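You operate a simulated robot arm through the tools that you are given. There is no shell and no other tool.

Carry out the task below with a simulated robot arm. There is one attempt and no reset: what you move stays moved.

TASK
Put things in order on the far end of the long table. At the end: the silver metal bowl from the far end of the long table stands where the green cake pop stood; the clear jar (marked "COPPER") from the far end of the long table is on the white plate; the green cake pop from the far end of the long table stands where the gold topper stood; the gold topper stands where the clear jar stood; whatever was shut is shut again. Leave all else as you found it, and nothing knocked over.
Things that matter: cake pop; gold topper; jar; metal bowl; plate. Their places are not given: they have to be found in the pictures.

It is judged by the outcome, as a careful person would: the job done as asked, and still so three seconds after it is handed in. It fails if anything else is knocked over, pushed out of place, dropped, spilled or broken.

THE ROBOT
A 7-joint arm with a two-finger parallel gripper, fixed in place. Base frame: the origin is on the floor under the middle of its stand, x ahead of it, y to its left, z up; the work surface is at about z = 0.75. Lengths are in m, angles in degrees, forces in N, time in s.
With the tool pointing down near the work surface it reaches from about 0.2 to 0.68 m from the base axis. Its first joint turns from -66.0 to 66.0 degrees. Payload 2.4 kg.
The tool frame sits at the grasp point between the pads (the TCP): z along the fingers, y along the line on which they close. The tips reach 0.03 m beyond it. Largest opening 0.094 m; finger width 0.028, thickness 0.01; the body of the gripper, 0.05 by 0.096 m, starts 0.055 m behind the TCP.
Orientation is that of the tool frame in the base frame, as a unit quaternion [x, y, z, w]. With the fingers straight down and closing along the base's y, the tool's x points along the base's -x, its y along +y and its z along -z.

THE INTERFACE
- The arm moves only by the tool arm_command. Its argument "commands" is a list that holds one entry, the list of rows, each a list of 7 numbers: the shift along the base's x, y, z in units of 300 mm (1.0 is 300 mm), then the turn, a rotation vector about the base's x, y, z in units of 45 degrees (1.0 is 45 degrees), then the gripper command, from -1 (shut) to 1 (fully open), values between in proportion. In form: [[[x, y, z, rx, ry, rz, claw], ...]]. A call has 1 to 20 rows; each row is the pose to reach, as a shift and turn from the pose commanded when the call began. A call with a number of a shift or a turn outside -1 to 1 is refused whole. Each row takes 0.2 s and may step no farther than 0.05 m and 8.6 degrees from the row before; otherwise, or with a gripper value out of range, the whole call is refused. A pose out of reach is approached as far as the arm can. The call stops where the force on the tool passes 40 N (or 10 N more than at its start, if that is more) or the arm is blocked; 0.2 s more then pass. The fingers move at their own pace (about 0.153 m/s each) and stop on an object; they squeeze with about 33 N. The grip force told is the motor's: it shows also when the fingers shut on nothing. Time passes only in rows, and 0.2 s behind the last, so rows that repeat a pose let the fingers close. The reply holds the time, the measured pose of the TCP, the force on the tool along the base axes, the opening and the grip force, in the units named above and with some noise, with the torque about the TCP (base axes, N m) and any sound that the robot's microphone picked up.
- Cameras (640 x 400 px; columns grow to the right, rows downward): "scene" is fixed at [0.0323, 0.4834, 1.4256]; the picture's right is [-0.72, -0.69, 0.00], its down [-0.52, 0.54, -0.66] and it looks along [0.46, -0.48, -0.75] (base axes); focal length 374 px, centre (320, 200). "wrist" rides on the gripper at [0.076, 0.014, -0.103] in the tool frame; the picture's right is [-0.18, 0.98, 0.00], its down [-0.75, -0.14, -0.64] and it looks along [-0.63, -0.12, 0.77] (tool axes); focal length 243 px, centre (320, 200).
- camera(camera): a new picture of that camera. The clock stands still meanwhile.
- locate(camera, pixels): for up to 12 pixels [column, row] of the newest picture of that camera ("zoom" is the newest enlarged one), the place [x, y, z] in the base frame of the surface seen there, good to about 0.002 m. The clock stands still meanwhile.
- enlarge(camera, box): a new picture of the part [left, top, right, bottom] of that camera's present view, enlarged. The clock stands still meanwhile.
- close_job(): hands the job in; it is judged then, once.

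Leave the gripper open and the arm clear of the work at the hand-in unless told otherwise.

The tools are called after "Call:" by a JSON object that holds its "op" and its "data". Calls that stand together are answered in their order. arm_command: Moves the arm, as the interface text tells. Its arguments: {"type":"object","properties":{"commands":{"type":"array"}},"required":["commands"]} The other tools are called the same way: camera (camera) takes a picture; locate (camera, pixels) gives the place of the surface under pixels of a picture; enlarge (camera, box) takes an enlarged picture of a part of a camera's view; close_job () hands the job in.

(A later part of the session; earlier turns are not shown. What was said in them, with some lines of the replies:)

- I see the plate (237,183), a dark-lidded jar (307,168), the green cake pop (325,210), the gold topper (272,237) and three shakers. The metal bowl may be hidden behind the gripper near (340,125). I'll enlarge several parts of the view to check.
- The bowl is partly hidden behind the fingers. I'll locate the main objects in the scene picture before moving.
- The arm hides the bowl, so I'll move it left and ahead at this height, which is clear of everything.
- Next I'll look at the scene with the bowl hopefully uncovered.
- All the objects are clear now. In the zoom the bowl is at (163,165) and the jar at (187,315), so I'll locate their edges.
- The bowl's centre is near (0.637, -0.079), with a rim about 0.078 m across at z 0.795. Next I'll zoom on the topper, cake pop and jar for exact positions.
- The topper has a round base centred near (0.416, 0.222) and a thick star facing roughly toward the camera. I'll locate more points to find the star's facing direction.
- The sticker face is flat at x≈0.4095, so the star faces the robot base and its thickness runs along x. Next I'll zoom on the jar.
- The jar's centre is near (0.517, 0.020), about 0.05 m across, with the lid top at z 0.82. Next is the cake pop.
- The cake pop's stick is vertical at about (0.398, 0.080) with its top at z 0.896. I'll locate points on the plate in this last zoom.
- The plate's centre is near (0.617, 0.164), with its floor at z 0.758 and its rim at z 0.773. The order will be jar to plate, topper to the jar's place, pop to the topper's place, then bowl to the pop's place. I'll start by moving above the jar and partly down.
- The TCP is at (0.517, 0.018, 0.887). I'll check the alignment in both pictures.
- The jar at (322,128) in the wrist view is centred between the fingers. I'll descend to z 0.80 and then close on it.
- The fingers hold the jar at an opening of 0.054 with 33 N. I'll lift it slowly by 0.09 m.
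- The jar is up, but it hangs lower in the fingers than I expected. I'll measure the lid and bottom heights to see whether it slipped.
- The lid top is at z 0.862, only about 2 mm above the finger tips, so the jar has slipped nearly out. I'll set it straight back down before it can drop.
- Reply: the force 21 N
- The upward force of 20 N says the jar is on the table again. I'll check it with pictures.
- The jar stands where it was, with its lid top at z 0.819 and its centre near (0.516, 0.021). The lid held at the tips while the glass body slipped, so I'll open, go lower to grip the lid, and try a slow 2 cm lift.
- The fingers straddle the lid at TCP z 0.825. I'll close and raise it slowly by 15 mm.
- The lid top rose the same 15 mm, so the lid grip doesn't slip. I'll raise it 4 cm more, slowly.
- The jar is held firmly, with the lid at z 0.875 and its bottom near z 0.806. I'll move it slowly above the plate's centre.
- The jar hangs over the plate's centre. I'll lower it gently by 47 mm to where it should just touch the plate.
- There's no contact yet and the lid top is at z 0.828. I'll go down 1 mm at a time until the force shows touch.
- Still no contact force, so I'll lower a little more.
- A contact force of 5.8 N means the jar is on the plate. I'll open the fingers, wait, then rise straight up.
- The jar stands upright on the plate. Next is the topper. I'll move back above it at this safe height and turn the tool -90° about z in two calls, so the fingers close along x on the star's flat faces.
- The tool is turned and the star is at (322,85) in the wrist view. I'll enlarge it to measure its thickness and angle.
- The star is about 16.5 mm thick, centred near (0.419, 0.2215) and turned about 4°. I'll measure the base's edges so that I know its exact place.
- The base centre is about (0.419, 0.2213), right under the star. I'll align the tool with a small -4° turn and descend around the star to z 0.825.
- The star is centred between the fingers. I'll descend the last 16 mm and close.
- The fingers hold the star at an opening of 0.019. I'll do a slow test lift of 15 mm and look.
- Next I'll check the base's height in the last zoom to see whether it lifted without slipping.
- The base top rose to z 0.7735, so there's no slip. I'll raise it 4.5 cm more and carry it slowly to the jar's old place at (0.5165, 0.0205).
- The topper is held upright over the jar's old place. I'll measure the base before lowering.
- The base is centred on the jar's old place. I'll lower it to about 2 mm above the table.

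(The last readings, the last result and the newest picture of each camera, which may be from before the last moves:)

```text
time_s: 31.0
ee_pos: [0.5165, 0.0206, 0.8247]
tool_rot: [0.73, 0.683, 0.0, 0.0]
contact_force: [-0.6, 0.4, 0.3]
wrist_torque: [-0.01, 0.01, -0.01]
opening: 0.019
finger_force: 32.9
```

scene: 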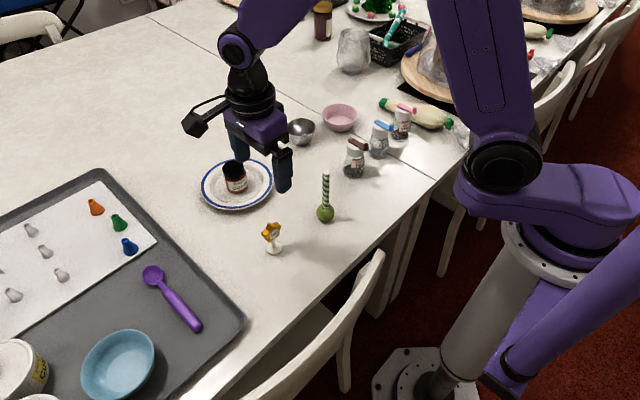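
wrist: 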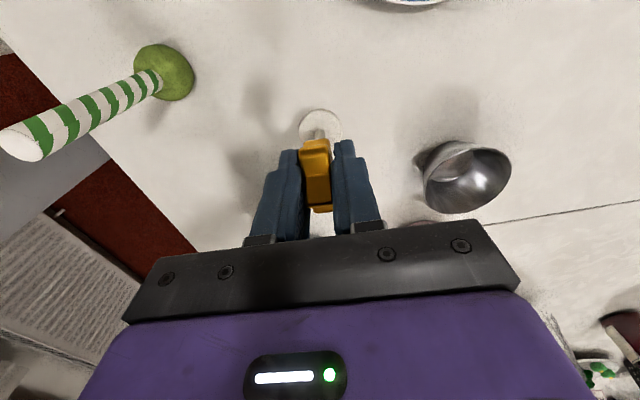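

There's no contact yet, so I'll go down another 1 to 2 mm.

Call:
{"op": "arm_command", "data": {"commands": [[[0, 0, -0.003, 0, 0, 0, -1], [0, 0, -0.003, 0, 0, 0, -1]]]}}

Call:
{"op": "locate", "data": {"camera": "wrist", "pixels": [[304, 122], [336, 122], [320, 112]]}}

```text
time_s: 31.6
ee_pos: [0.5171, 0.021, 0.8248]
tool_rot: [0.73, 0.683, 0.0, 0.0]
contact_force: [-0.1, 0.0, -1.1]
wrist_torque: [-0.01, 0.01, -0.02]
opening: 0.019
finger_force: 32.8
```

```text
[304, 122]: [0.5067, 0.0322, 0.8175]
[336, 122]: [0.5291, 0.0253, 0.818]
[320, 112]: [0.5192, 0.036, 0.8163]
```

Those readings came from the older picture, so I'll take a fresh one.

Call:
{"op": "camera", "data": {"camera": "wrist"}}

Call:
{"op": "locate", "data": {"camera": "wrist", "pixels": [[304, 122], [336, 122], [320, 112], [280, 100], [360, 100], [320, 95]]}}

Call:
{"op": "enlarge", "data": {"camera": "scene", "box": [264, 140, 344, 190]}}

```text
taken
```

wrist: 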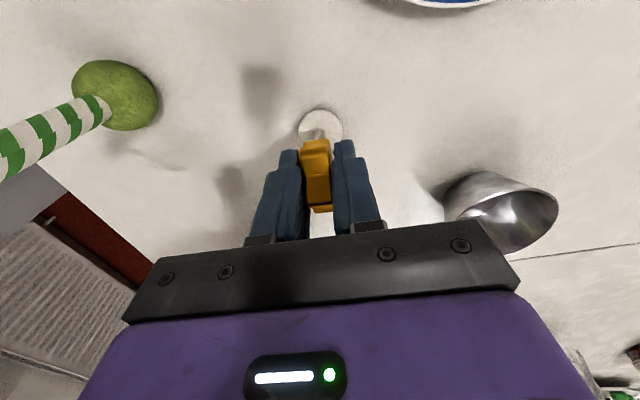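

```text
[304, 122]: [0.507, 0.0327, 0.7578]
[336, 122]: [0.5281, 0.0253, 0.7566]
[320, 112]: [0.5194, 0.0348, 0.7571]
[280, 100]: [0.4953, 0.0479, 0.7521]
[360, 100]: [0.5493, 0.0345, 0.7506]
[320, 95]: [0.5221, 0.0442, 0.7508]
```

```text
8.00 times, centred on (304, 165) of scene
```

zoom: 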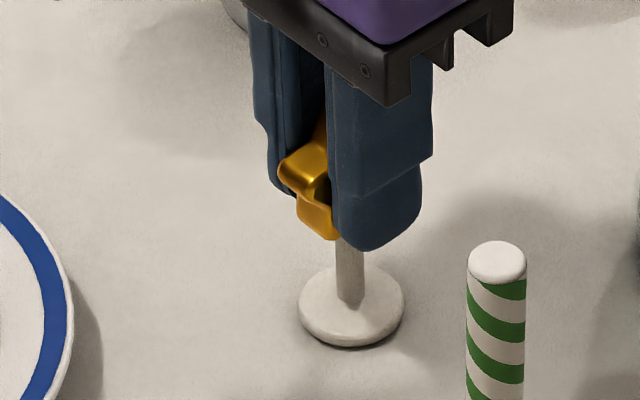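

The base top is at z 0.757, within a millimetre of resting. I'll lower another 1 mm and read the force.

Call:
{"op": "arm_command", "data": {"commands": [[[0, 0, -0.004, 0, 0, 0, -1], [0, 0, -0.004, 0, 0, 0, -1]]]}}

```text
time_s: 32.2
ee_pos: [0.5164, 0.0186, 0.8233]
tool_rot: [0.73, 0.683, 0.0, 0.0]
contact_force: [-1.6, 0.3, 6.1]
wrist_torque: [-0.02, 0.09, 0.04]
opening: 0.0191
finger_force: 32.9
```

A contact force of 6 N means the base is on the table. I'll open, then rise straight up.

Call:
{"op": "arm_command", "data": {"commands": [[[0, 0, 0.004, 0, 0, 0, -0.4], [0, 0, 0.004, 0, 0, 0, -0.1], [0, 0, 0.004, 0, 0, 0, 0], [0, 0, 0.004, 0, 0, 0, 0], [0, 0, 0.06, 0, 0, 0, 0], [0, 0, 0.15, 0, 0, 0, 0], [0, 0, 0.3, 0, 0, 0, 0.5], [0, 0, 0.45, 0, 0, 0, 1], [0, 0, 0.6, 0, 0, 0, 1]]]}}

Call:
{"op": "camera", "data": {"camera": "scene"}}

Call:
{"op": "camera", "data": {"camera": "wrist"}}

```text
time_s: 34.2
ee_pos: [0.5173, 0.0203, 1.0044]
tool_rot: [0.73, 0.683, 0.0, -0.001]
contact_force: [0.1, -0.2, 0.0]
wrist_torque: [0.01, 0.0, 0.01]
opening: 0.0939
finger_force: 0.1
```

```text
taken
```

scene: 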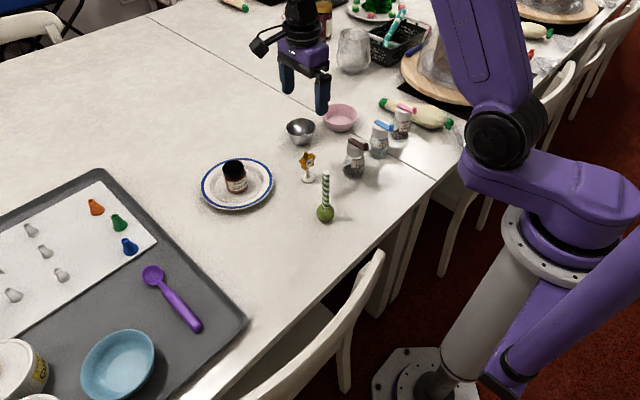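

```text
taken
```

wrist: 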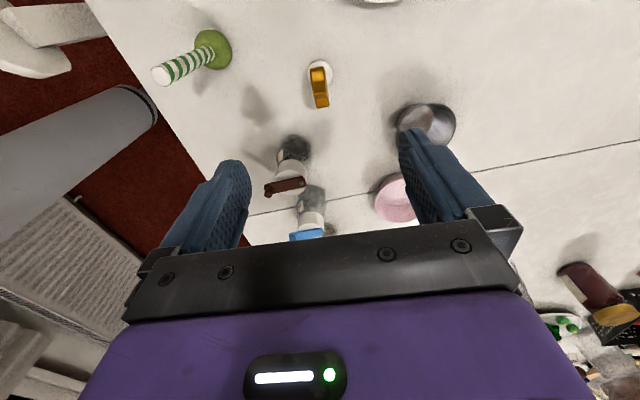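

The topper stands upright in the jar's old place. Next I'll move above the cake pop's stick at (0.398, 0.080) and come part way down.

Call:
{"op": "arm_command", "data": {"commands": [[[-0.1, 0.05, 0, 0, 0, 0, 1], [-0.2, 0.1, 0, 0, 0, 0, 1], [-0.3, 0.15, 0, 0, 0, 0, 1], [-0.395, 0.199, 0, 0, 0, 0, 1], [-0.395, 0.199, 0, 0, 0, 0, 0.2], [-0.395, 0.199, -0.1, 0, 0, 0, 0.2], [-0.395, 0.199, -0.2, 0, 0, 0, 0.2]]]}}

Call:
{"op": "camera", "data": {"camera": "wrist"}}

Call:
{"op": "enlarge", "data": {"camera": "scene", "box": [261, 140, 389, 220]}}

```text
time_s: 35.8
ee_pos: [0.3987, 0.0809, 0.9439]
tool_rot: [0.73, 0.684, 0.0, 0.0]
contact_force: [0.5, 0.0, -0.6]
wrist_torque: [0.01, 0.03, -0.02]
opening: 0.0565
finger_force: 0.0
```

```text
taken
```

wrist: 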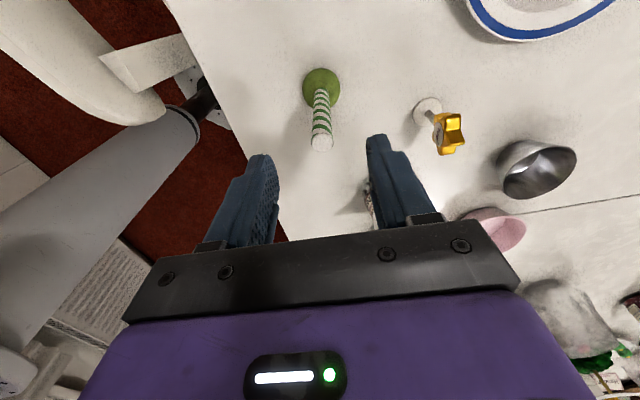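

```text
5.00 times, centred on (325, 180) of scene
```

zoom: 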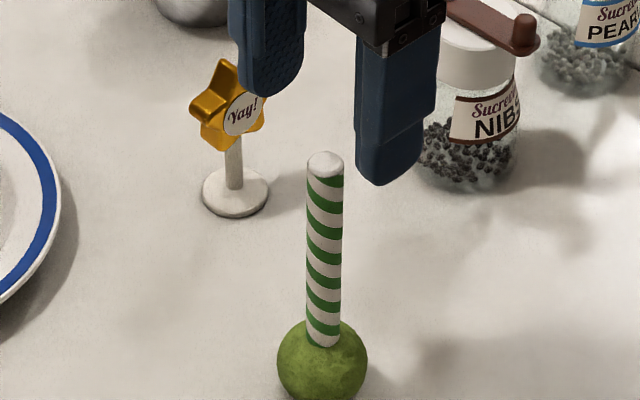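

The stick top at (321,142) is centred between the fingers. I'll check its exact place.

Call:
{"op": "locate", "data": {"camera": "wrist", "pixels": [[321, 142], [321, 146], [320, 85], [305, 85], [337, 85], [320, 70], [320, 115]]}}

```text
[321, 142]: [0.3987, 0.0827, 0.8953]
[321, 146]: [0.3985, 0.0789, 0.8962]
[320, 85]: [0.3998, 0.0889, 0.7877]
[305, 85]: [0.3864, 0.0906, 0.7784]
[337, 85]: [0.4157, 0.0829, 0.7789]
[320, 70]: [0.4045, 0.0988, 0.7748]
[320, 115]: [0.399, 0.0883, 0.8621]
```

The stick axis is at about (0.3985, 0.081) and its top is at z 0.896. I'll descend to z 0.853, which keeps 11 mm under the palm, and close on the stick.

Call:
{"op": "arm_command", "data": {"commands": [[[0, 0, -0.1, 0, 0, 0, 0.2], [0, 0, -0.2, 0, 0, 0, 0.2], [0, 0, -0.27, 0, 0, 0, 0.2], [0, 0, -0.3, 0, 0, 0, 0.2], [0, 0, -0.3, 0, 0, 0, -0.3], [0, 0, -0.3, 0, 0, 0, -0.5], [0, 0, -0.3, 0, 0, 0, -1], [0, 0, -0.3, 0, 0, 0, -1], [0, 0, -0.3, 0, 0, 0, -1]]]}}

```text
time_s: 37.8
ee_pos: [0.3989, 0.0807, 0.8546]
tool_rot: [0.73, 0.683, 0.0, 0.0]
contact_force: [-1.4, 0.0, -0.5]
wrist_torque: [0.01, 0.02, 0.02]
opening: 0.0135
finger_force: 33.2
```

The fingers hold the stick at an opening of 0.0135. I'll do a slow test lift of 15 mm.

Call:
{"op": "arm_command", "data": {"commands": [[[0, 0, 0.01, 0, 0, 0, -1], [0, 0, 0.02, 0, 0, 0, -1], [0, 0, 0.035, 0, 0, 0, -1], [0, 0, 0.05, 0, 0, 0, -1], [0, 0, 0.05, 0, 0, 0, -1]]]}}

Call:
{"op": "camera", "data": {"camera": "wrist"}}

Call:
{"op": "enlarge", "data": {"camera": "scene", "box": [261, 150, 389, 230]}}

Call:
{"op": "locate", "data": {"camera": "zoom", "pixels": [[320, 300], [320, 330], [320, 345], [290, 310], [350, 310], [320, 280]]}}

```text
time_s: 39.0
ee_pos: [0.3975, 0.0805, 0.8688]
tool_rot: [0.73, 0.684, 0.0, 0.0]
contact_force: [0.2, -0.7, -0.9]
wrist_torque: [-0.02, 0.04, 0.02]
opening: 0.0134
finger_force: 33.2
```

```text
taken
```

wrist: 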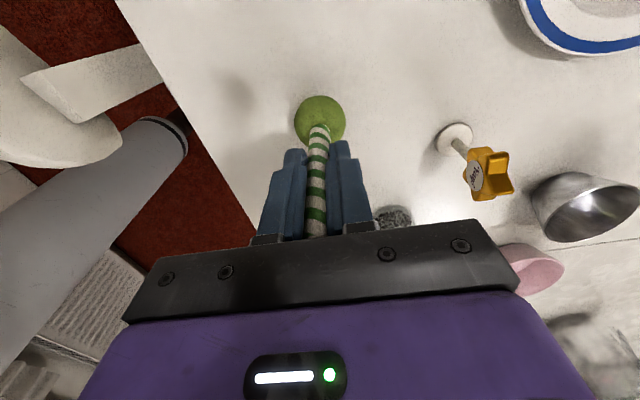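

```text
5.00 times, centred on (325, 190) of scene
```

zoom: 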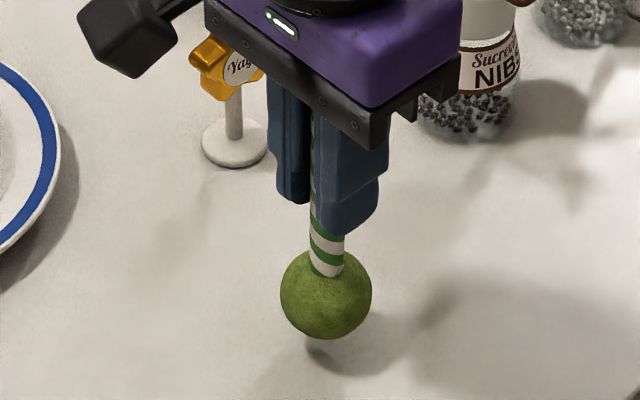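

```text
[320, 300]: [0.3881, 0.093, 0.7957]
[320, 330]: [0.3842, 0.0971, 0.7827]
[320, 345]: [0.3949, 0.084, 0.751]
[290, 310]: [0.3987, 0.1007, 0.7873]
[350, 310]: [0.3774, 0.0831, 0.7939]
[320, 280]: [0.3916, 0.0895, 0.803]
```

The pop is off the table and held straight. I'll raise it 3 cm more and carry it slowly to the topper's old place at (0.419, 0.2213).

Call:
{"op": "arm_command", "data": {"commands": [[[0, 0, 0.05, 0, 0, 0, -1], [0, 0, 0.1, 0, 0, 0, -1], [0.006, 0.04, 0.1, 0, 0, 0, -1], [0.016, 0.11, 0.1, 0, 0, 0, -1], [0.026, 0.18, 0.1, 0, 0, 0, -1], [0.036, 0.25, 0.1, 0, 0, 0, -1], [0.047, 0.32, 0.1, 0, 0, 0, -1], [0.057, 0.39, 0.1, 0, 0, 0, -1], [0.065, 0.445, 0.1, 0, 0, 0, -1], [0.068, 0.469, 0.1, 0, 0, 0, -1], [0.068, 0.469, 0.1, 0, 0, 0, -1]]]}}

Call:
{"op": "camera", "data": {"camera": "wrist"}}

Call:
{"op": "enlarge", "data": {"camera": "scene", "box": [210, 175, 338, 255]}}

Call:
{"op": "locate", "data": {"camera": "zoom", "pixels": [[320, 300], [320, 280], [320, 260], [300, 280], [340, 280]]}}

```text
time_s: 41.4
ee_pos: [0.4178, 0.2211, 0.8989]
tool_rot: [0.73, 0.683, 0.0, 0.0]
contact_force: [0.7, -0.7, -0.7]
wrist_torque: [0.03, 0.01, -0.03]
opening: 0.0134
finger_force: 32.9
```

```text
taken
```

wrist: 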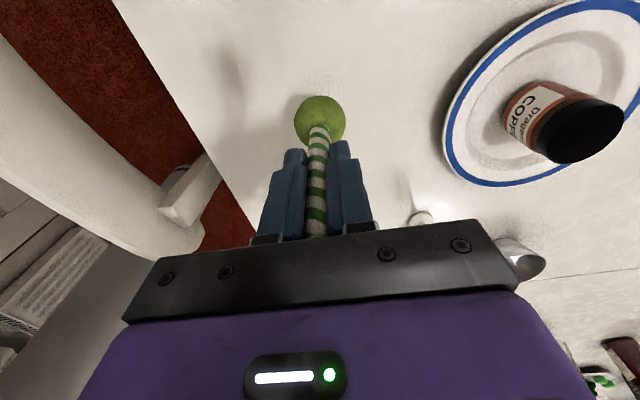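

```text
5.00 times, centred on (274, 215) of scene
```

zoom: 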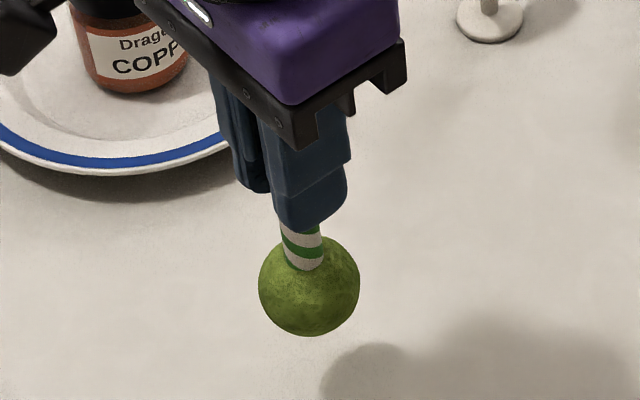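

```text
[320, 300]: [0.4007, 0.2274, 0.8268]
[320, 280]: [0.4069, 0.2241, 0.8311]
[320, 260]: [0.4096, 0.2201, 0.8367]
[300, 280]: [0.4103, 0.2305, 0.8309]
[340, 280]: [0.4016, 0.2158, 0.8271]
```

The pop hasn't slipped; it sits the same in the wrist view. I'll lower it to about 2 mm above the table.

Call:
{"op": "arm_command", "data": {"commands": [[[0, 0, -0.04, 0, 0, 0, -1], [0, 0, -0.08, 0, 0, 0, -1], [0, 0, -0.11, 0, 0, 0, -1], [0, 0, -0.13, 0, 0, 0, -1], [0, 0, -0.14, 0, 0, 0, -1], [0, 0, -0.143, 0, 0, 0, -1]]]}}

Call:
{"op": "arm_command", "data": {"commands": [[[0, 0, -0.004, 0, 0, 0, -1], [0, 0, -0.004, 0, 0, 0, -1]]]}}

```text
time_s: 42.8
ee_pos: [0.4178, 0.2198, 0.8565]
tool_rot: [0.73, 0.683, 0.001, 0.0]
contact_force: [-0.3, 0.6, -0.9]
wrist_torque: [0.03, 0.0, -0.01]
opening: 0.0135
finger_force: 32.6
```

```text
time_s: 43.4
ee_pos: [0.4191, 0.2211, 0.8539]
tool_rot: [0.73, 0.683, 0.0, 0.0]
contact_force: [0.2, -0.3, 0.2]
wrist_torque: [-0.02, 0.0, 0.0]
opening: 0.0134
finger_force: 33.5
```

There's no contact yet, so another 1 mm down.

Call:
{"op": "arm_command", "data": {"commands": [[[0, 0, -0.003, 0, 0, 0, -1], [0, 0, -0.003, 0, 0, 0, -1]]]}}

```text
time_s: 44.0
ee_pos: [0.4183, 0.2206, 0.8544]
tool_rot: [0.73, 0.684, -0.001, 0.0]
contact_force: [0.7, 0.3, 0.6]
wrist_torque: [-0.02, 0.02, 0.03]
opening: 0.0134
finger_force: 32.6
```

Still nothing, so another 1 mm.

Call:
{"op": "arm_command", "data": {"commands": [[[0, 0, -0.003, 0, 0, 0, -1], [0, 0, -0.003, 0, 0, 0, -1]]]}}

```text
time_s: 44.6
ee_pos: [0.4184, 0.2213, 0.8531]
tool_rot: [0.73, 0.684, 0.001, 0.001]
contact_force: [-3.3, -1.7, 23.2]
wrist_torque: [-0.21, 0.29, 0.02]
opening: 0.0136
finger_force: 32.7
```

Firm contact at 23 N. I'll ease up half a millimetre to relieve it, then open slowly.

Call:
{"op": "arm_command", "data": {"commands": [[[0, 0, 0.002, 0, 0, 0, -1], [0, 0, 0.002, 0, 0, 0, -1]]]}}

```text
time_s: 45.2
ee_pos: [0.4189, 0.2212, 0.8542]
tool_rot: [0.73, 0.683, 0.0, 0.001]
contact_force: [0.3, 0.7, 10.5]
wrist_torque: [0.04, -0.06, -0.02]
opening: 0.0136
finger_force: 33.4
```

The force is down to 10 N. I'll open the fingers a little, wait, then rise straight up.

Call:
{"op": "arm_command", "data": {"commands": [[[0, 0, 0.002, 0, 0, 0, -0.5], [0, 0, 0.002, 0, 0, 0, -0.2], [0, 0, 0.002, 0, 0, 0, 0], [0, 0, 0.002, 0, 0, 0, 0.1], [0, 0, 0.06, 0, 0, 0, 0.1], [0, 0, 0.15, 0, 0, 0, 0.1], [0, 0, 0.3, 0, 0, 0, 0.5], [0, 0, 0.45, 0, 0, 0, 1], [0, 0, 0.5, 0, 0, 0, 1]]]}}

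Call:
{"op": "camera", "data": {"camera": "scene"}}

Call:
{"op": "camera", "data": {"camera": "wrist"}}

```text
time_s: 47.2
ee_pos: [0.4172, 0.2208, 1.004]
tool_rot: [0.731, 0.683, 0.0, 0.0]
contact_force: [0.2, -0.3, -0.8]
wrist_torque: [-0.01, -0.01, -0.01]
opening: 0.0941
finger_force: 0.0
```

```text
taken
```

scene: 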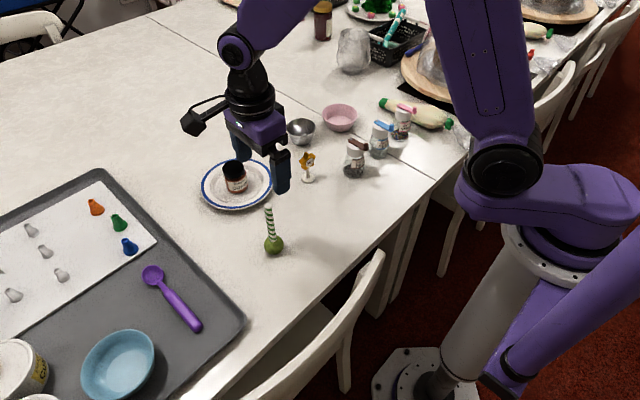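

```text
taken
```

wrist: 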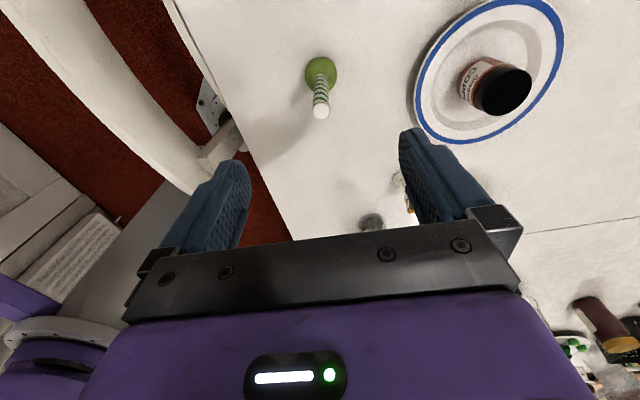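

The pop stands in the topper's old place. The bowl is next, so I'll look closely at it and the pink bowl beside it to choose the grip direction.

Call:
{"op": "enlarge", "data": {"camera": "scene", "box": [272, 90, 368, 150]}}

Call:
{"op": "locate", "data": {"camera": "zoom", "pixels": [[100, 245], [285, 240], [192, 297], [192, 190], [192, 350], [340, 180], [450, 240], [560, 180], [450, 110], [310, 200], [150, 197], [240, 285]]}}

```text
6.67 times, centred on (320, 120) of scene
```

zoom: 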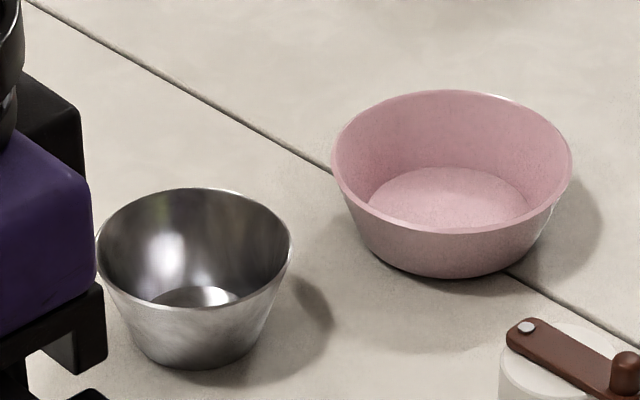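

```text
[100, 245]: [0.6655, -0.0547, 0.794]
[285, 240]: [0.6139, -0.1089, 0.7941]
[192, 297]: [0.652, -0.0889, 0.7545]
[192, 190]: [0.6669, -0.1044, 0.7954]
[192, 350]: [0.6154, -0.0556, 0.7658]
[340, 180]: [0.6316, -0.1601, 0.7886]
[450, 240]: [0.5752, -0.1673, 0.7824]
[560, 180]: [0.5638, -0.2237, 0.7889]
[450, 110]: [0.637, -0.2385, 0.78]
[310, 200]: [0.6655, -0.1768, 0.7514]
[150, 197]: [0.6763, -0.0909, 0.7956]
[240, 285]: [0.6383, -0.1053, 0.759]
```

The metal bowl's rim is about 0.080 m across and centred near (0.638, -0.080). The pink bowl is centred near (0.598, -0.192), so closing along x keeps well clear of it. I'll keep the present tool turn and travel high above the bowl.

Call:
{"op": "arm_command", "data": {"commands": [[[0.09, -0.12, 0, 0, 0, 0, 1], [0.18, -0.24, 0, 0, 0, 0, 1], [0.27, -0.36, 0, 0, 0, 0, 1], [0.36, -0.48, 0, 0, 0, 0, 1], [0.45, -0.6, 0, 0, 0, 0, 1], [0.54, -0.72, 0, 0, 0, 0, 1], [0.63, -0.84, 0, 0, 0, 0, 1], [0.7, -0.95, 0, 0, 0, 0, 1], [0.733, -1.0, 0, 0, 0, 0, 1], [0.733, -1.0, -0.15, 0, 0, 0, 1], [0.733, -1.0, -0.28, 0, 0, 0, 1]]]}}

Call:
{"op": "camera", "data": {"camera": "wrist"}}

Call:
{"op": "enlarge", "data": {"camera": "scene", "box": [240, 70, 400, 170]}}

```text
time_s: 49.6
ee_pos: [0.6383, -0.0792, 0.9198]
tool_rot: [0.731, 0.683, 0.0, 0.0]
contact_force: [-0.1, 0.6, 0.0]
wrist_torque: [0.01, 0.03, -0.02]
opening: 0.094
finger_force: 0.1
```

```text
taken
```

wrist: 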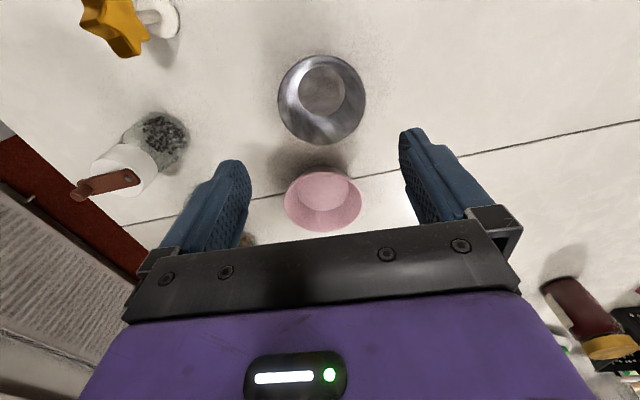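

```text
4.00 times, centred on (320, 120) of scene
```

zoom: 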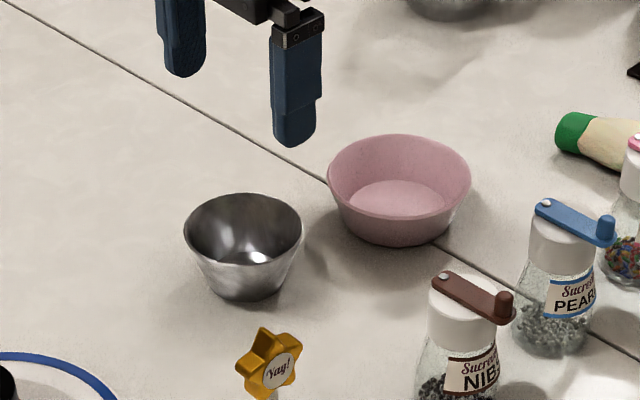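

The bowl shows fully in the wrist view at (322,100). I'll measure its rim all round.

Call:
{"op": "locate", "data": {"camera": "wrist", "pixels": [[280, 100], [364, 100], [322, 57], [322, 144], [292, 70], [352, 130], [292, 130], [352, 70], [322, 90], [325, 70]]}}

Call:
{"op": "enlarge", "data": {"camera": "wrist", "box": [242, 50, 402, 150]}}

```text
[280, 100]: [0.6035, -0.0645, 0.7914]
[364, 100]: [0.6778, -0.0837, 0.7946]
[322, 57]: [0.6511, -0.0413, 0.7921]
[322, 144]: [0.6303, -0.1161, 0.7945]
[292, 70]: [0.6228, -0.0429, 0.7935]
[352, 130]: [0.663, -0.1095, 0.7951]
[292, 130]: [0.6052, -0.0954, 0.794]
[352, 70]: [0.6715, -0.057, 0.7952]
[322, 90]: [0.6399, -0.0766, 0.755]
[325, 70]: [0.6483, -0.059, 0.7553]
```

```text
4.00 times, centred on (322, 100) of wrist
```

zoom: 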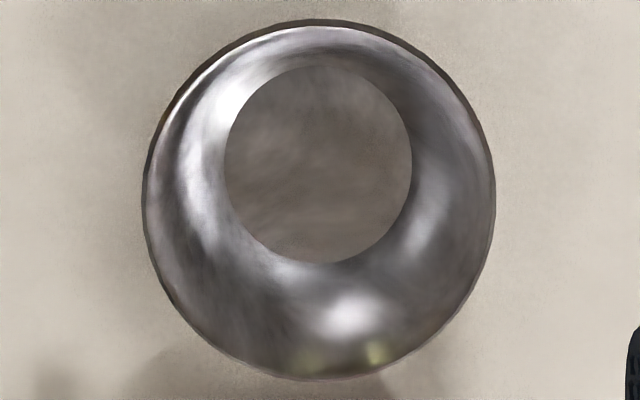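

The rim centre fits (0.639, -0.078). I'll lower until the tips are just above the rim and check the clearance on both sides.

Call:
{"op": "arm_command", "data": {"commands": [[[0.004, 0.002, -0.12, 0, 0, 0, 1], [0.004, 0.002, -0.22, 0, 0, 0, 1], [0.004, 0.002, -0.28, 0, 0, 0, 1], [0.004, 0.002, -0.28, 0, 0, 0, 1]]]}}

Call:
{"op": "camera", "data": {"camera": "wrist"}}

Call:
{"op": "enlarge", "data": {"camera": "scene", "box": [240, 90, 368, 170]}}

```text
time_s: 50.6
ee_pos: [0.6402, -0.079, 0.8366]
tool_rot: [0.73, 0.683, 0.0, 0.0]
contact_force: [0.5, 0.4, 0.1]
wrist_torque: [0.02, 0.02, -0.01]
opening: 0.0939
finger_force: 0.1
```

```text
taken
```

wrist: 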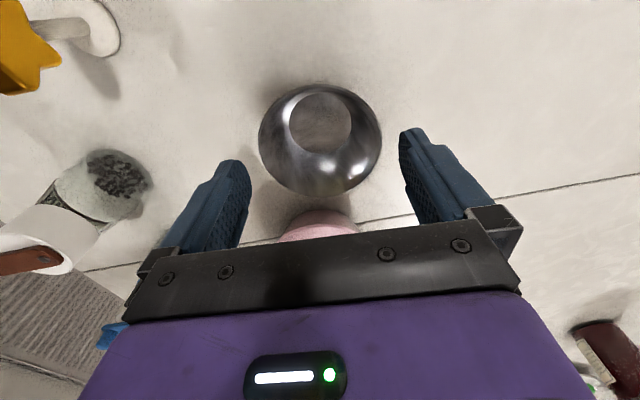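

```text
5.00 times, centred on (304, 130) of scene
```

zoom: 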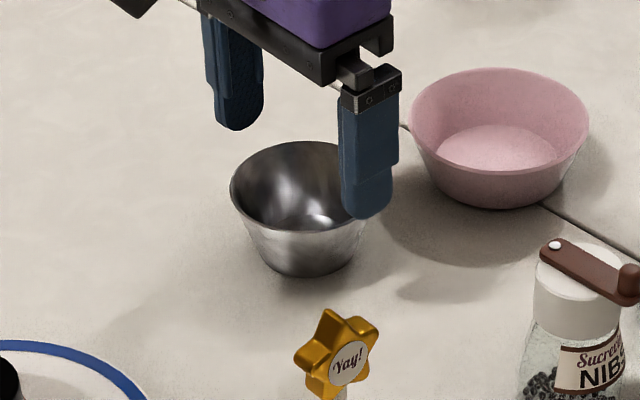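

The bowl is centred between the fingers. I'll descend to z 0.79 in small steps, staying fully open.

Call:
{"op": "arm_command", "data": {"commands": [[[0, 0, -0.05, 0, 0, 0, 1], [0, 0, -0.1, 0, 0, 0, 1], [0, 0, -0.135, 0, 0, 0, 1], [0, 0, -0.155, 0, 0, 0, 1]]]}}

Call:
{"op": "camera", "data": {"camera": "wrist"}}

Call:
{"op": "enlarge", "data": {"camera": "scene", "box": [240, 90, 368, 170]}}

```text
time_s: 51.6
ee_pos: [0.6398, -0.0788, 0.7888]
tool_rot: [0.731, 0.683, 0.0, 0.0]
contact_force: [0.6, 1.0, 0.3]
wrist_torque: [0.0, 0.02, -0.01]
opening: 0.0941
finger_force: 0.1
```

```text
taken
```

wrist: 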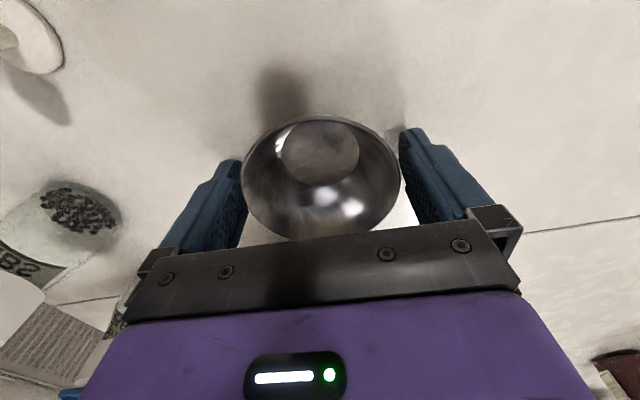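

```text
5.00 times, centred on (304, 130) of scene
```

zoom: 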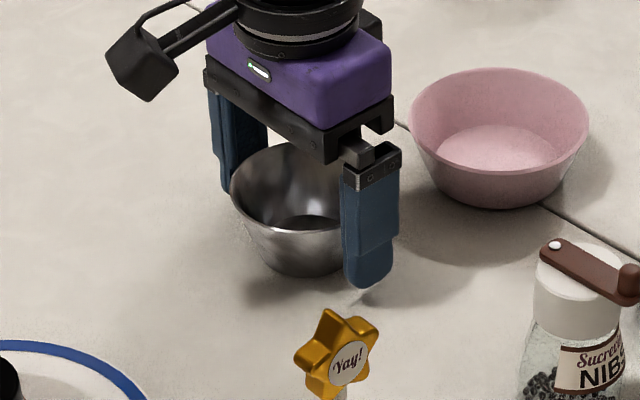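

Both fingers straddle the rim with no contact. I'll close gently in steps.

Call:
{"op": "arm_command", "data": {"commands": [[[0, 0, 0, 0, 0, 0, 0.88], [0, 0, 0, 0, 0, 0, 0.8], [0, 0, 0, 0, 0, 0, 0.74], [0, 0, 0, 0, 0, 0, 0.68], [0, 0, 0, 0, 0, 0, 0.6], [0, 0, 0, 0, 0, 0, 0.3], [0, 0, 0, 0, 0, 0, -1], [0, 0, 0, 0, 0, 0, -1], [0, 0, 0, 0, 0, 0, -1]]]}}

Call:
{"op": "camera", "data": {"camera": "wrist"}}

```text
time_s: 53.6
ee_pos: [0.6395, -0.0773, 0.788]
tool_rot: [0.731, 0.683, 0.0, -0.001]
contact_force: [-0.3, -0.9, 0.7]
wrist_torque: [0.01, -0.01, 0.0]
opening: 0.0808
finger_force: 32.8
```

```text
taken
```

wrist: 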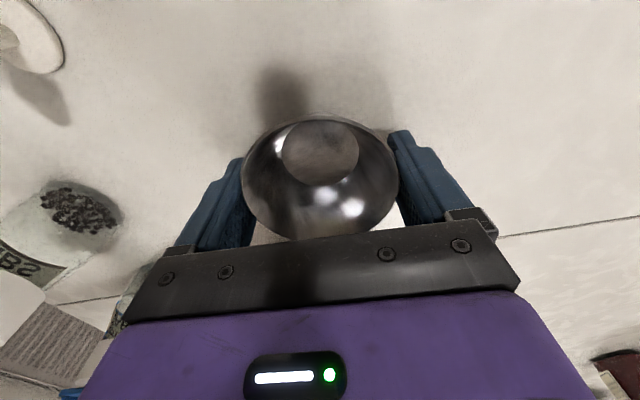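

The bowl is held across its rim at an opening of 0.081. I'll do a very slow test lift of 10 mm and check it.

Call:
{"op": "arm_command", "data": {"commands": [[[0, 0, 0.006, 0, 0, 0, -1], [0, 0, 0.013, 0, 0, 0, -1], [0, 0, 0.02, 0, 0, 0, -1], [0, 0, 0.027, 0, 0, 0, -1], [0, 0, 0.034, 0, 0, 0, -1], [0, 0, 0.034, 0, 0, 0, -1]]]}}

Call:
{"op": "camera", "data": {"camera": "wrist"}}

Call:
{"op": "locate", "data": {"camera": "wrist", "pixels": [[320, 140], [320, 160], [320, 120], [300, 150], [345, 150], [262, 138], [380, 145]]}}

Call:
{"op": "enlarge", "data": {"camera": "scene", "box": [240, 90, 368, 170]}}

```text
time_s: 55.0
ee_pos: [0.6407, -0.0786, 0.7991]
tool_rot: [0.729, 0.684, 0.0, 0.0]
contact_force: [-0.3, -0.1, -0.3]
wrist_torque: [0.02, 0.0, 0.0]
opening: 0.0806
finger_force: 33.4
```

```text
taken
```

wrist: 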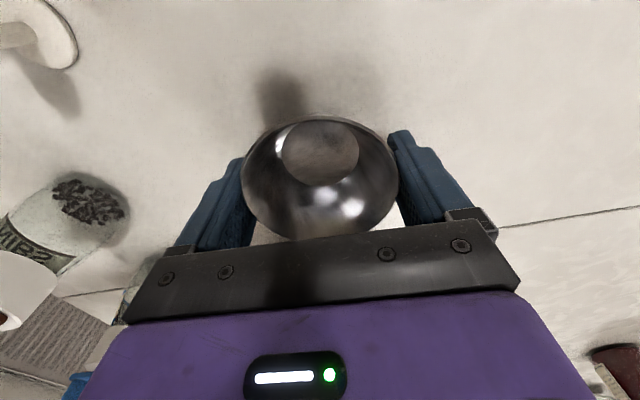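

```text
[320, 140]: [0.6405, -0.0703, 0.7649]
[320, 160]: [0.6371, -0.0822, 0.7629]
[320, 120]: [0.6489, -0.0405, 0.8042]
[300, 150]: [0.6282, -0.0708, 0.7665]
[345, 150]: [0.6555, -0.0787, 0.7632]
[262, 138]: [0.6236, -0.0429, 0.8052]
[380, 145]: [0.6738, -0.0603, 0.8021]
```

```text
5.00 times, centred on (304, 130) of scene
```

zoom: 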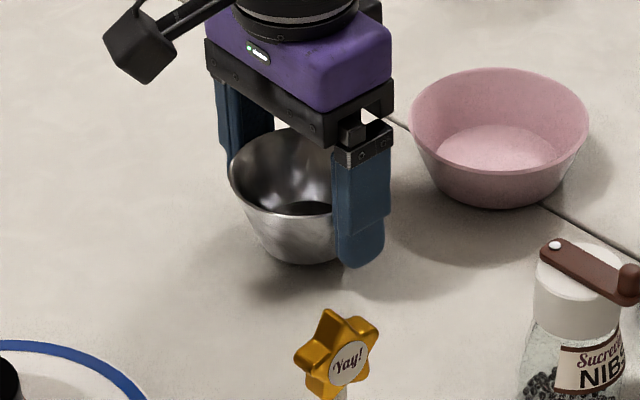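

The bowl's floor rose the full 10 mm, so there's no slip. The straight way passes over the topper (top at z 0.84), so I'll first lift slowly to TCP z 0.94.

Call:
{"op": "arm_command", "data": {"commands": [[[0, 0, 0.02, 0, 0, 0, -1], [0, 0, 0.06, 0, 0, 0, -1], [0, 0, 0.11, 0, 0, 0, -1], [0, 0, 0.16, 0, 0, 0, -1], [0, 0, 0.21, 0, 0, 0, -1], [0, 0, 0.26, 0, 0, 0, -1], [0, 0, 0.31, 0, 0, 0, -1], [0, 0, 0.36, 0, 0, 0, -1], [0, 0, 0.41, 0, 0, 0, -1], [0, 0, 0.45, 0, 0, 0, -1], [0, 0, 0.467, 0, 0, 0, -1], [0, 0, 0.467, 0, 0, 0, -1]]]}}

Call:
{"op": "camera", "data": {"camera": "wrist"}}

Call:
{"op": "locate", "data": {"camera": "wrist", "pixels": [[320, 140], [320, 160], [320, 120], [262, 138], [380, 145]]}}

```text
time_s: 57.6
ee_pos: [0.6396, -0.0785, 0.9399]
tool_rot: [0.73, 0.683, 0.0, 0.0]
contact_force: [-0.2, -0.6, -0.6]
wrist_torque: [0.02, 0.02, -0.01]
opening: 0.0809
finger_force: 32.5
```

```text
taken
```

wrist: 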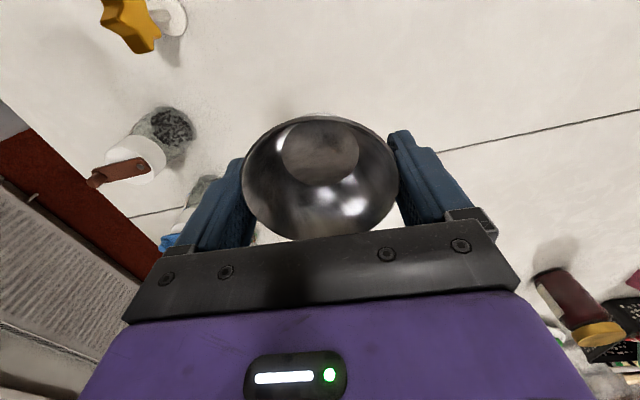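

```text
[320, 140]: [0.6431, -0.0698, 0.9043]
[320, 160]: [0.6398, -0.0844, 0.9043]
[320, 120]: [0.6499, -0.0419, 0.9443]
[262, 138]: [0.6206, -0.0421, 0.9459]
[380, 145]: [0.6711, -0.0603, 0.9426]
```

The bowl is steady, with its floor at z 0.904. I'll carry it slowly across to above the pop's old place at (0.3985, 0.0807).

Call:
{"op": "arm_command", "data": {"commands": [[[-0.02, 0.013, 0, 0, 0, 0, -1], [-0.06, 0.04, 0, 0, 0, 0, -1], [-0.12, 0.08, 0, 0, 0, 0, -1], [-0.18, 0.119, 0, 0, 0, 0, -1], [-0.24, 0.159, 0, 0, 0, 0, -1], [-0.3, 0.198, 0, 0, 0, 0, -1], [-0.36, 0.238, 0, 0, 0, 0, -1], [-0.42, 0.278, 0, 0, 0, 0, -1], [-0.48, 0.317, 0, 0, 0, 0, -1], [-0.54, 0.357, 0, 0, 0, 0, -1], [-0.6, 0.397, 0, 0, 0, 0, -1], [-0.66, 0.436, 0, 0, 0, 0, -1], [-0.72, 0.476, 0, 0, 0, 0, -1], [-0.77, 0.509, 0, 0, 0, 0, -1], [-0.795, 0.525, 0, 0, 0, 0, -1], [-0.802, 0.53, 0, 0, 0, 0, -1], [-0.802, 0.53, 0, 0, 0, 0, -1]]]}}

Call:
{"op": "camera", "data": {"camera": "wrist"}}

Call:
{"op": "locate", "data": {"camera": "wrist", "pixels": [[320, 140], [320, 160], [320, 120], [262, 138], [380, 145]]}}

Call:
{"op": "camera", "data": {"camera": "scene"}}

```text
time_s: 61.2
ee_pos: [0.3979, 0.0818, 0.9396]
tool_rot: [0.73, 0.683, 0.0, 0.0]
contact_force: [-0.1, -0.8, -1.0]
wrist_torque: [0.01, 0.03, 0.0]
opening: 0.0807
finger_force: 32.6
```

```text
taken
```

wrist: 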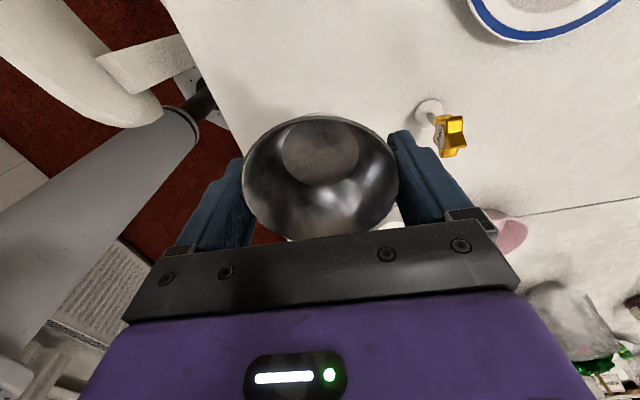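

```text
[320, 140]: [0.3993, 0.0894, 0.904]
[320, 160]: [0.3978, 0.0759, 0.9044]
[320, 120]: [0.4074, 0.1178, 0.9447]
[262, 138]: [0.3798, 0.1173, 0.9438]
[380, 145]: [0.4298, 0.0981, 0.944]
```

```text
taken
```

scene: 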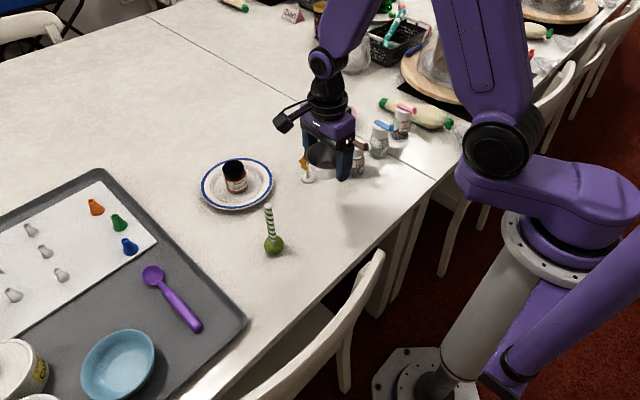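

The bowl is steady and centred over the pop's old place. The wrist camera housing will pass about 2 cm from the pop's stick, which is enough room. I'll lower slowly to about 6 mm above the table.

Call:
{"op": "arm_command", "data": {"commands": [[[0, 0, -0.02, 0, 0, 0, -1], [0, 0, -0.06, 0, 0, 0, -1], [0, 0, -0.12, 0, 0, 0, -1], [0, 0, -0.18, 0, 0, 0, -1], [0, 0, -0.24, 0, 0, 0, -1], [0, 0, -0.3, 0, 0, 0, -1]]]}}

Call:
{"op": "enlarge", "data": {"camera": "scene", "box": [240, 115, 400, 215]}}

Call:
{"op": "camera", "data": {"camera": "wrist"}}

```text
time_s: 62.6
ee_pos: [0.3995, 0.08, 0.8495]
tool_rot: [0.73, 0.683, 0.001, 0.0]
contact_force: [0.2, 0.0, -0.7]
wrist_torque: [0.0, 0.0, 0.02]
opening: 0.0807
finger_force: 33.3
```

```text
4.00 times, centred on (320, 165) of scene
```

zoom: 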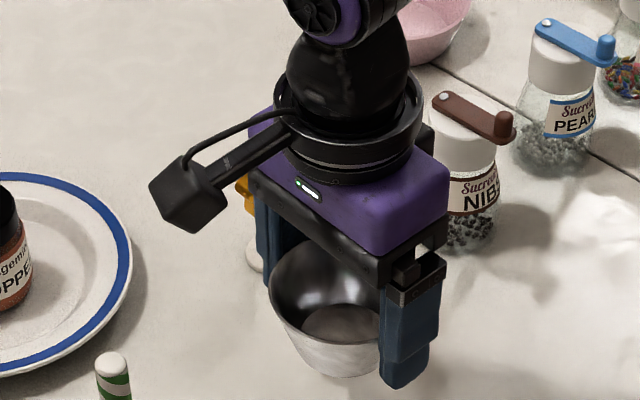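

```text
taken
```

wrist: 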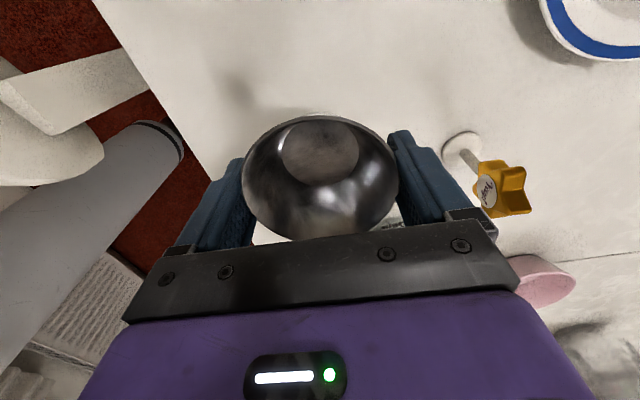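

All clear: the topper and pop are well away from the gripper. I'll continue down to about 3 mm above the table.

Call:
{"op": "arm_command", "data": {"commands": [[[0, 0, -0.05, 0, 0, 0, -1], [0, 0, -0.1, 0, 0, 0, -1], [0, 0, -0.14, 0, 0, 0, -1], [0, 0, -0.17, 0, 0, 0, -1], [0, 0, -0.185, 0, 0, 0, -1], [0, 0, -0.192, 0, 0, 0, -1], [0, 0, -0.192, 0, 0, 0, -1]]]}}

Call:
{"op": "camera", "data": {"camera": "wrist"}}

Call:
{"op": "locate", "data": {"camera": "wrist", "pixels": [[320, 140], [320, 160], [320, 120], [262, 138], [380, 145], [320, 60]]}}

Call:
{"op": "enlarge", "data": {"camera": "scene", "box": [220, 140, 380, 240]}}

```text
time_s: 64.2
ee_pos: [0.3985, 0.0808, 0.7913]
tool_rot: [0.73, 0.683, 0.001, 0.0]
contact_force: [-0.1, 0.0, -1.1]
wrist_torque: [-0.03, -0.01, 0.02]
opening: 0.0805
finger_force: 32.9
```

```text
taken
```

wrist: 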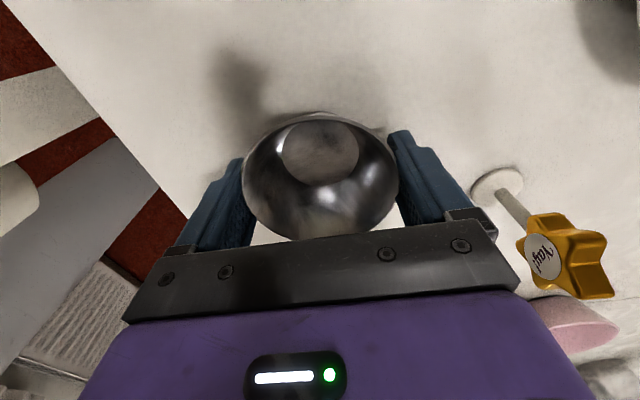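

```text
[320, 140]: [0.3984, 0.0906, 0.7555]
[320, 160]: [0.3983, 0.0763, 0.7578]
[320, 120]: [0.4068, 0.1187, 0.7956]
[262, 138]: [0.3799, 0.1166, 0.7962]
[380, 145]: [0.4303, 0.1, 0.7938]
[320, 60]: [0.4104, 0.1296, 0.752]
```

```text
4.00 times, centred on (300, 190) of scene
```

zoom: 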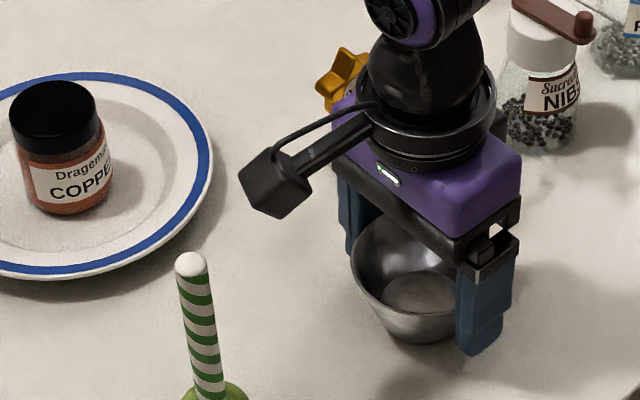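

The bowl's floor is about 2 mm above its resting height. I'll step down about 1 mm at a time.

Call:
{"op": "arm_command", "data": {"commands": [[[0, 0, -0.003, 0, 0, 0, -1], [0, 0, -0.005, 0, 0, 0, -1]]]}}

Call:
{"op": "arm_command", "data": {"commands": [[[0, 0, -0.003, 0, 0, 0, -1], [0, 0, -0.003, 0, 0, 0, -1]]]}}

```text
time_s: 64.8
ee_pos: [0.3995, 0.0803, 0.7902]
tool_rot: [0.73, 0.683, 0.0, -0.001]
contact_force: [-0.6, 0.1, -0.9]
wrist_torque: [0.01, 0.0, -0.02]
opening: 0.0805
finger_force: 32.6
```

```text
time_s: 65.4
ee_pos: [0.3986, 0.08, 0.7888]
tool_rot: [0.73, 0.684, 0.0, 0.0]
contact_force: [0.0, 0.0, -0.4]
wrist_torque: [0.04, -0.01, -0.02]
opening: 0.0808
finger_force: 33.0
```

No contact yet, so another 1 mm.

Call:
{"op": "arm_command", "data": {"commands": [[[0, 0, -0.003, 0, 0, 0, -1], [0, 0, -0.003, 0, 0, 0, -1]]]}}

```text
time_s: 66.0
ee_pos: [0.3989, 0.0805, 0.7886]
tool_rot: [0.73, 0.683, 0.0, 0.0]
contact_force: [-3.6, 0.9, 22.8]
wrist_torque: [-0.03, 0.06, 0.06]
opening: 0.0804
finger_force: 32.8
```

Contact at 23 N. I'll ease up half a millimetre, open slowly, then rise straight up.

Call:
{"op": "arm_command", "data": {"commands": [[[0, 0, 0.002, 0, 0, 0, -1], [0, 0, 0.002, 0, 0, 0, 0.75], [0, 0, 0.002, 0, 0, 0, 0.85], [0, 0, 0.002, 0, 0, 0, 1], [0, 0, 0.002, 0, 0, 0, 1]]]}}

Call:
{"op": "camera", "data": {"camera": "wrist"}}

```text
time_s: 67.2
ee_pos: [0.3991, 0.0804, 0.788]
tool_rot: [0.73, 0.683, 0.0, 0.0]
contact_force: [0.1, -0.1, -0.4]
wrist_torque: [-0.04, -0.01, -0.01]
opening: 0.094
finger_force: 0.1
```

```text
taken
```

wrist: 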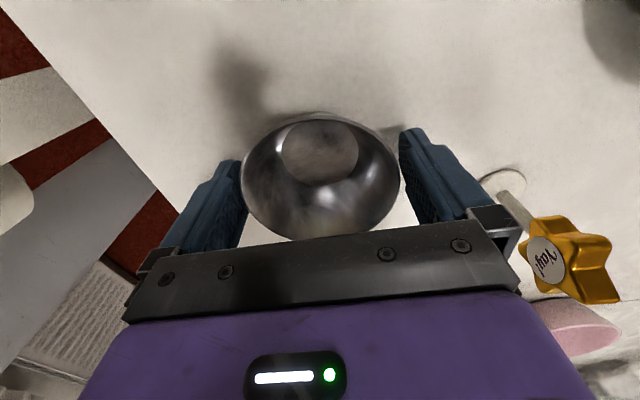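

The bowl is free and standing. I'll rise straight up, slowly at first, keeping an eye on the force.

Call:
{"op": "arm_command", "data": {"commands": [[[0, 0, 0.02, 0, 0, 0, 1], [0, 0, 0.06, 0, 0, 0, 1], [0, 0, 0.12, 0, 0, 0, 1], [0, 0, 0.2, 0, 0, 0, 1], [0, 0, 0.32, 0, 0, 0, 1], [0, 0, 0.46, 0, 0, 0, 1], [0, 0, 0.6, 0, 0, 0, 1], [0, 0, 0.72, 0, 0, 0, 1]]]}}

Call:
{"op": "camera", "data": {"camera": "scene"}}

Call:
{"op": "camera", "data": {"camera": "wrist"}}

```text
time_s: 69.0
ee_pos: [0.3983, 0.0801, 1.0048]
tool_rot: [0.73, 0.684, 0.0, 0.0]
contact_force: [0.7, -0.1, 0.6]
wrist_torque: [0.03, -0.04, -0.03]
opening: 0.0942
finger_force: 0.1
```

```text
taken
```

scene: 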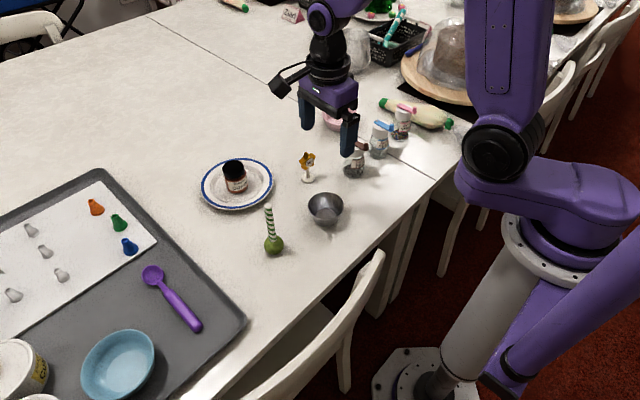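

```text
taken
```

wrist: 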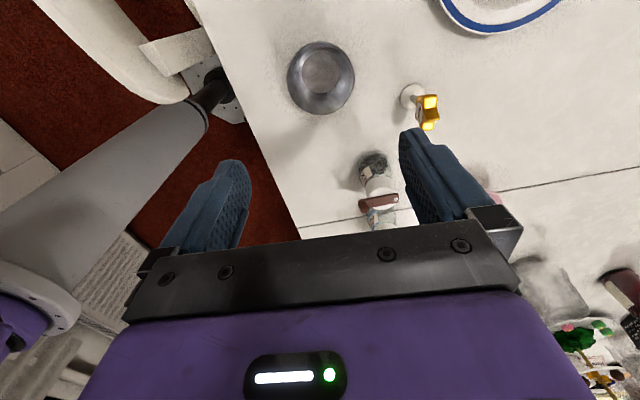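

Everything looks placed. I'll check each object closely: the jar's lid, the pop, the topper and the bowl.

Call:
{"op": "enlarge", "data": {"camera": "scene", "box": [190, 130, 382, 250]}}

Call:
{"op": "locate", "data": {"camera": "wrist", "pixels": [[288, 75], [354, 75], [320, 43], [320, 112], [320, 72], [402, 95], [411, 87], [420, 95]]}}

Call:
{"op": "locate", "data": {"camera": "scene", "pixels": [[268, 206], [274, 243], [274, 250], [307, 180], [234, 167], [235, 190], [203, 183], [272, 183], [325, 205]]}}

```text
3.33 times, centred on (286, 190) of scene
```

zoom: 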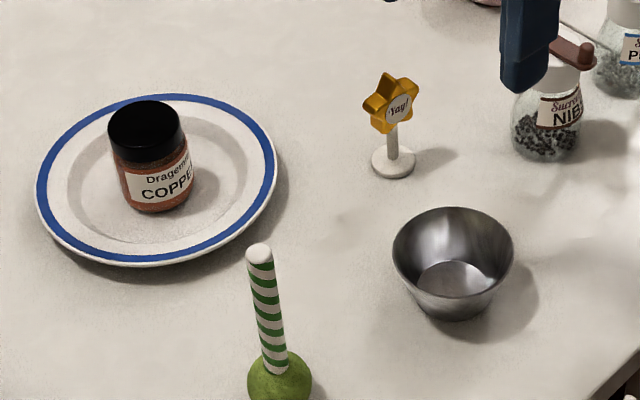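

```text
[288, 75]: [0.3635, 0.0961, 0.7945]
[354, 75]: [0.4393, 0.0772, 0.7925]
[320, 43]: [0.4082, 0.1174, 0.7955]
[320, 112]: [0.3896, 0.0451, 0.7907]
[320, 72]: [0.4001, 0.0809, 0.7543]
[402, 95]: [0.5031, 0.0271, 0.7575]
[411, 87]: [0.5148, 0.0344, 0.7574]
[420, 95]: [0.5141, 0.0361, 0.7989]
```

```text
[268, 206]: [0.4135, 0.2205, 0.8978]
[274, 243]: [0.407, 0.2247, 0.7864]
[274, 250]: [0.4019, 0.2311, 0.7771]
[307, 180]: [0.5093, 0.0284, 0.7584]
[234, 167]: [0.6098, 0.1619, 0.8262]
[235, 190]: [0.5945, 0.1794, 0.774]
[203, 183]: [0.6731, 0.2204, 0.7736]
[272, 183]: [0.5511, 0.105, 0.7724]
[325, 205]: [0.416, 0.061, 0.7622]
```

The bowl centre is (0.399, 0.081), and the pop stands vertical where the topper was. The topper is at (0.517, 0.02), the jar is upright with its lid on, and the plate hasn't moved. I'll raise the arm a bit more to be clear and take a final look.

Call:
{"op": "arm_command", "data": {"commands": [[[0, 0, 0.1, 0, 0, 0, 1], [0, 0, 0.2, 0, 0, 0, 1], [0, 0, 0.25, 0, 0, 0, 1], [0, 0, 0.25, 0, 0, 0, 1], [0, 0, 0.25, 0, 0, 0, 1]]]}}

Call:
{"op": "camera", "data": {"camera": "scene"}}

```text
time_s: 70.2
ee_pos: [0.3994, 0.0798, 1.08]
tool_rot: [0.73, 0.683, 0.0, 0.0]
contact_force: [-0.3, 0.7, -0.1]
wrist_torque: [-0.01, 0.01, 0.0]
opening: 0.0942
finger_force: 0.1
```

```text
taken
```

scene: 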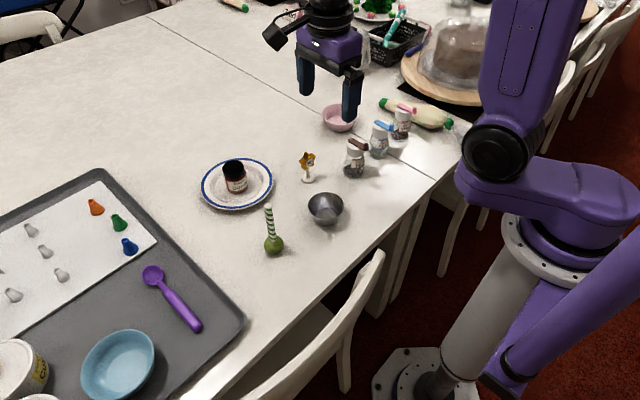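

All four things stand where asked, and everything else looks as it was. The gripper is open and the arm is clear, so I'm handing the job in.

Call:
{"op": "close_job", "data": {}}

```text
The job is handed in.
```

The far end of the table is set as you asked, and I've handed the job in. I don't have the judge's result. In the last picture:

- **Clear jar ("COPPER"):** it stands upright in the middle of the white plate with its lid on.
- **Gold topper:** it stands where the jar stood, facing the same way as before.
- **Green cake pop:** it stands upright where the topper stood.
- **Silver metal bowl:** it stands where the cake pop stood.

**Slip with the jar:** on the first lift, gripping the jar around the glass, it slid down in the fingers. I set it straight back on its spot, took it by the lid instead, and it held from then on. It never fell or tipped.

The plate hasn't moved, and the other things look untouched. Nothing was opened, so nothing needed shutting again. The gripper is open and the arm is up clear of the table.
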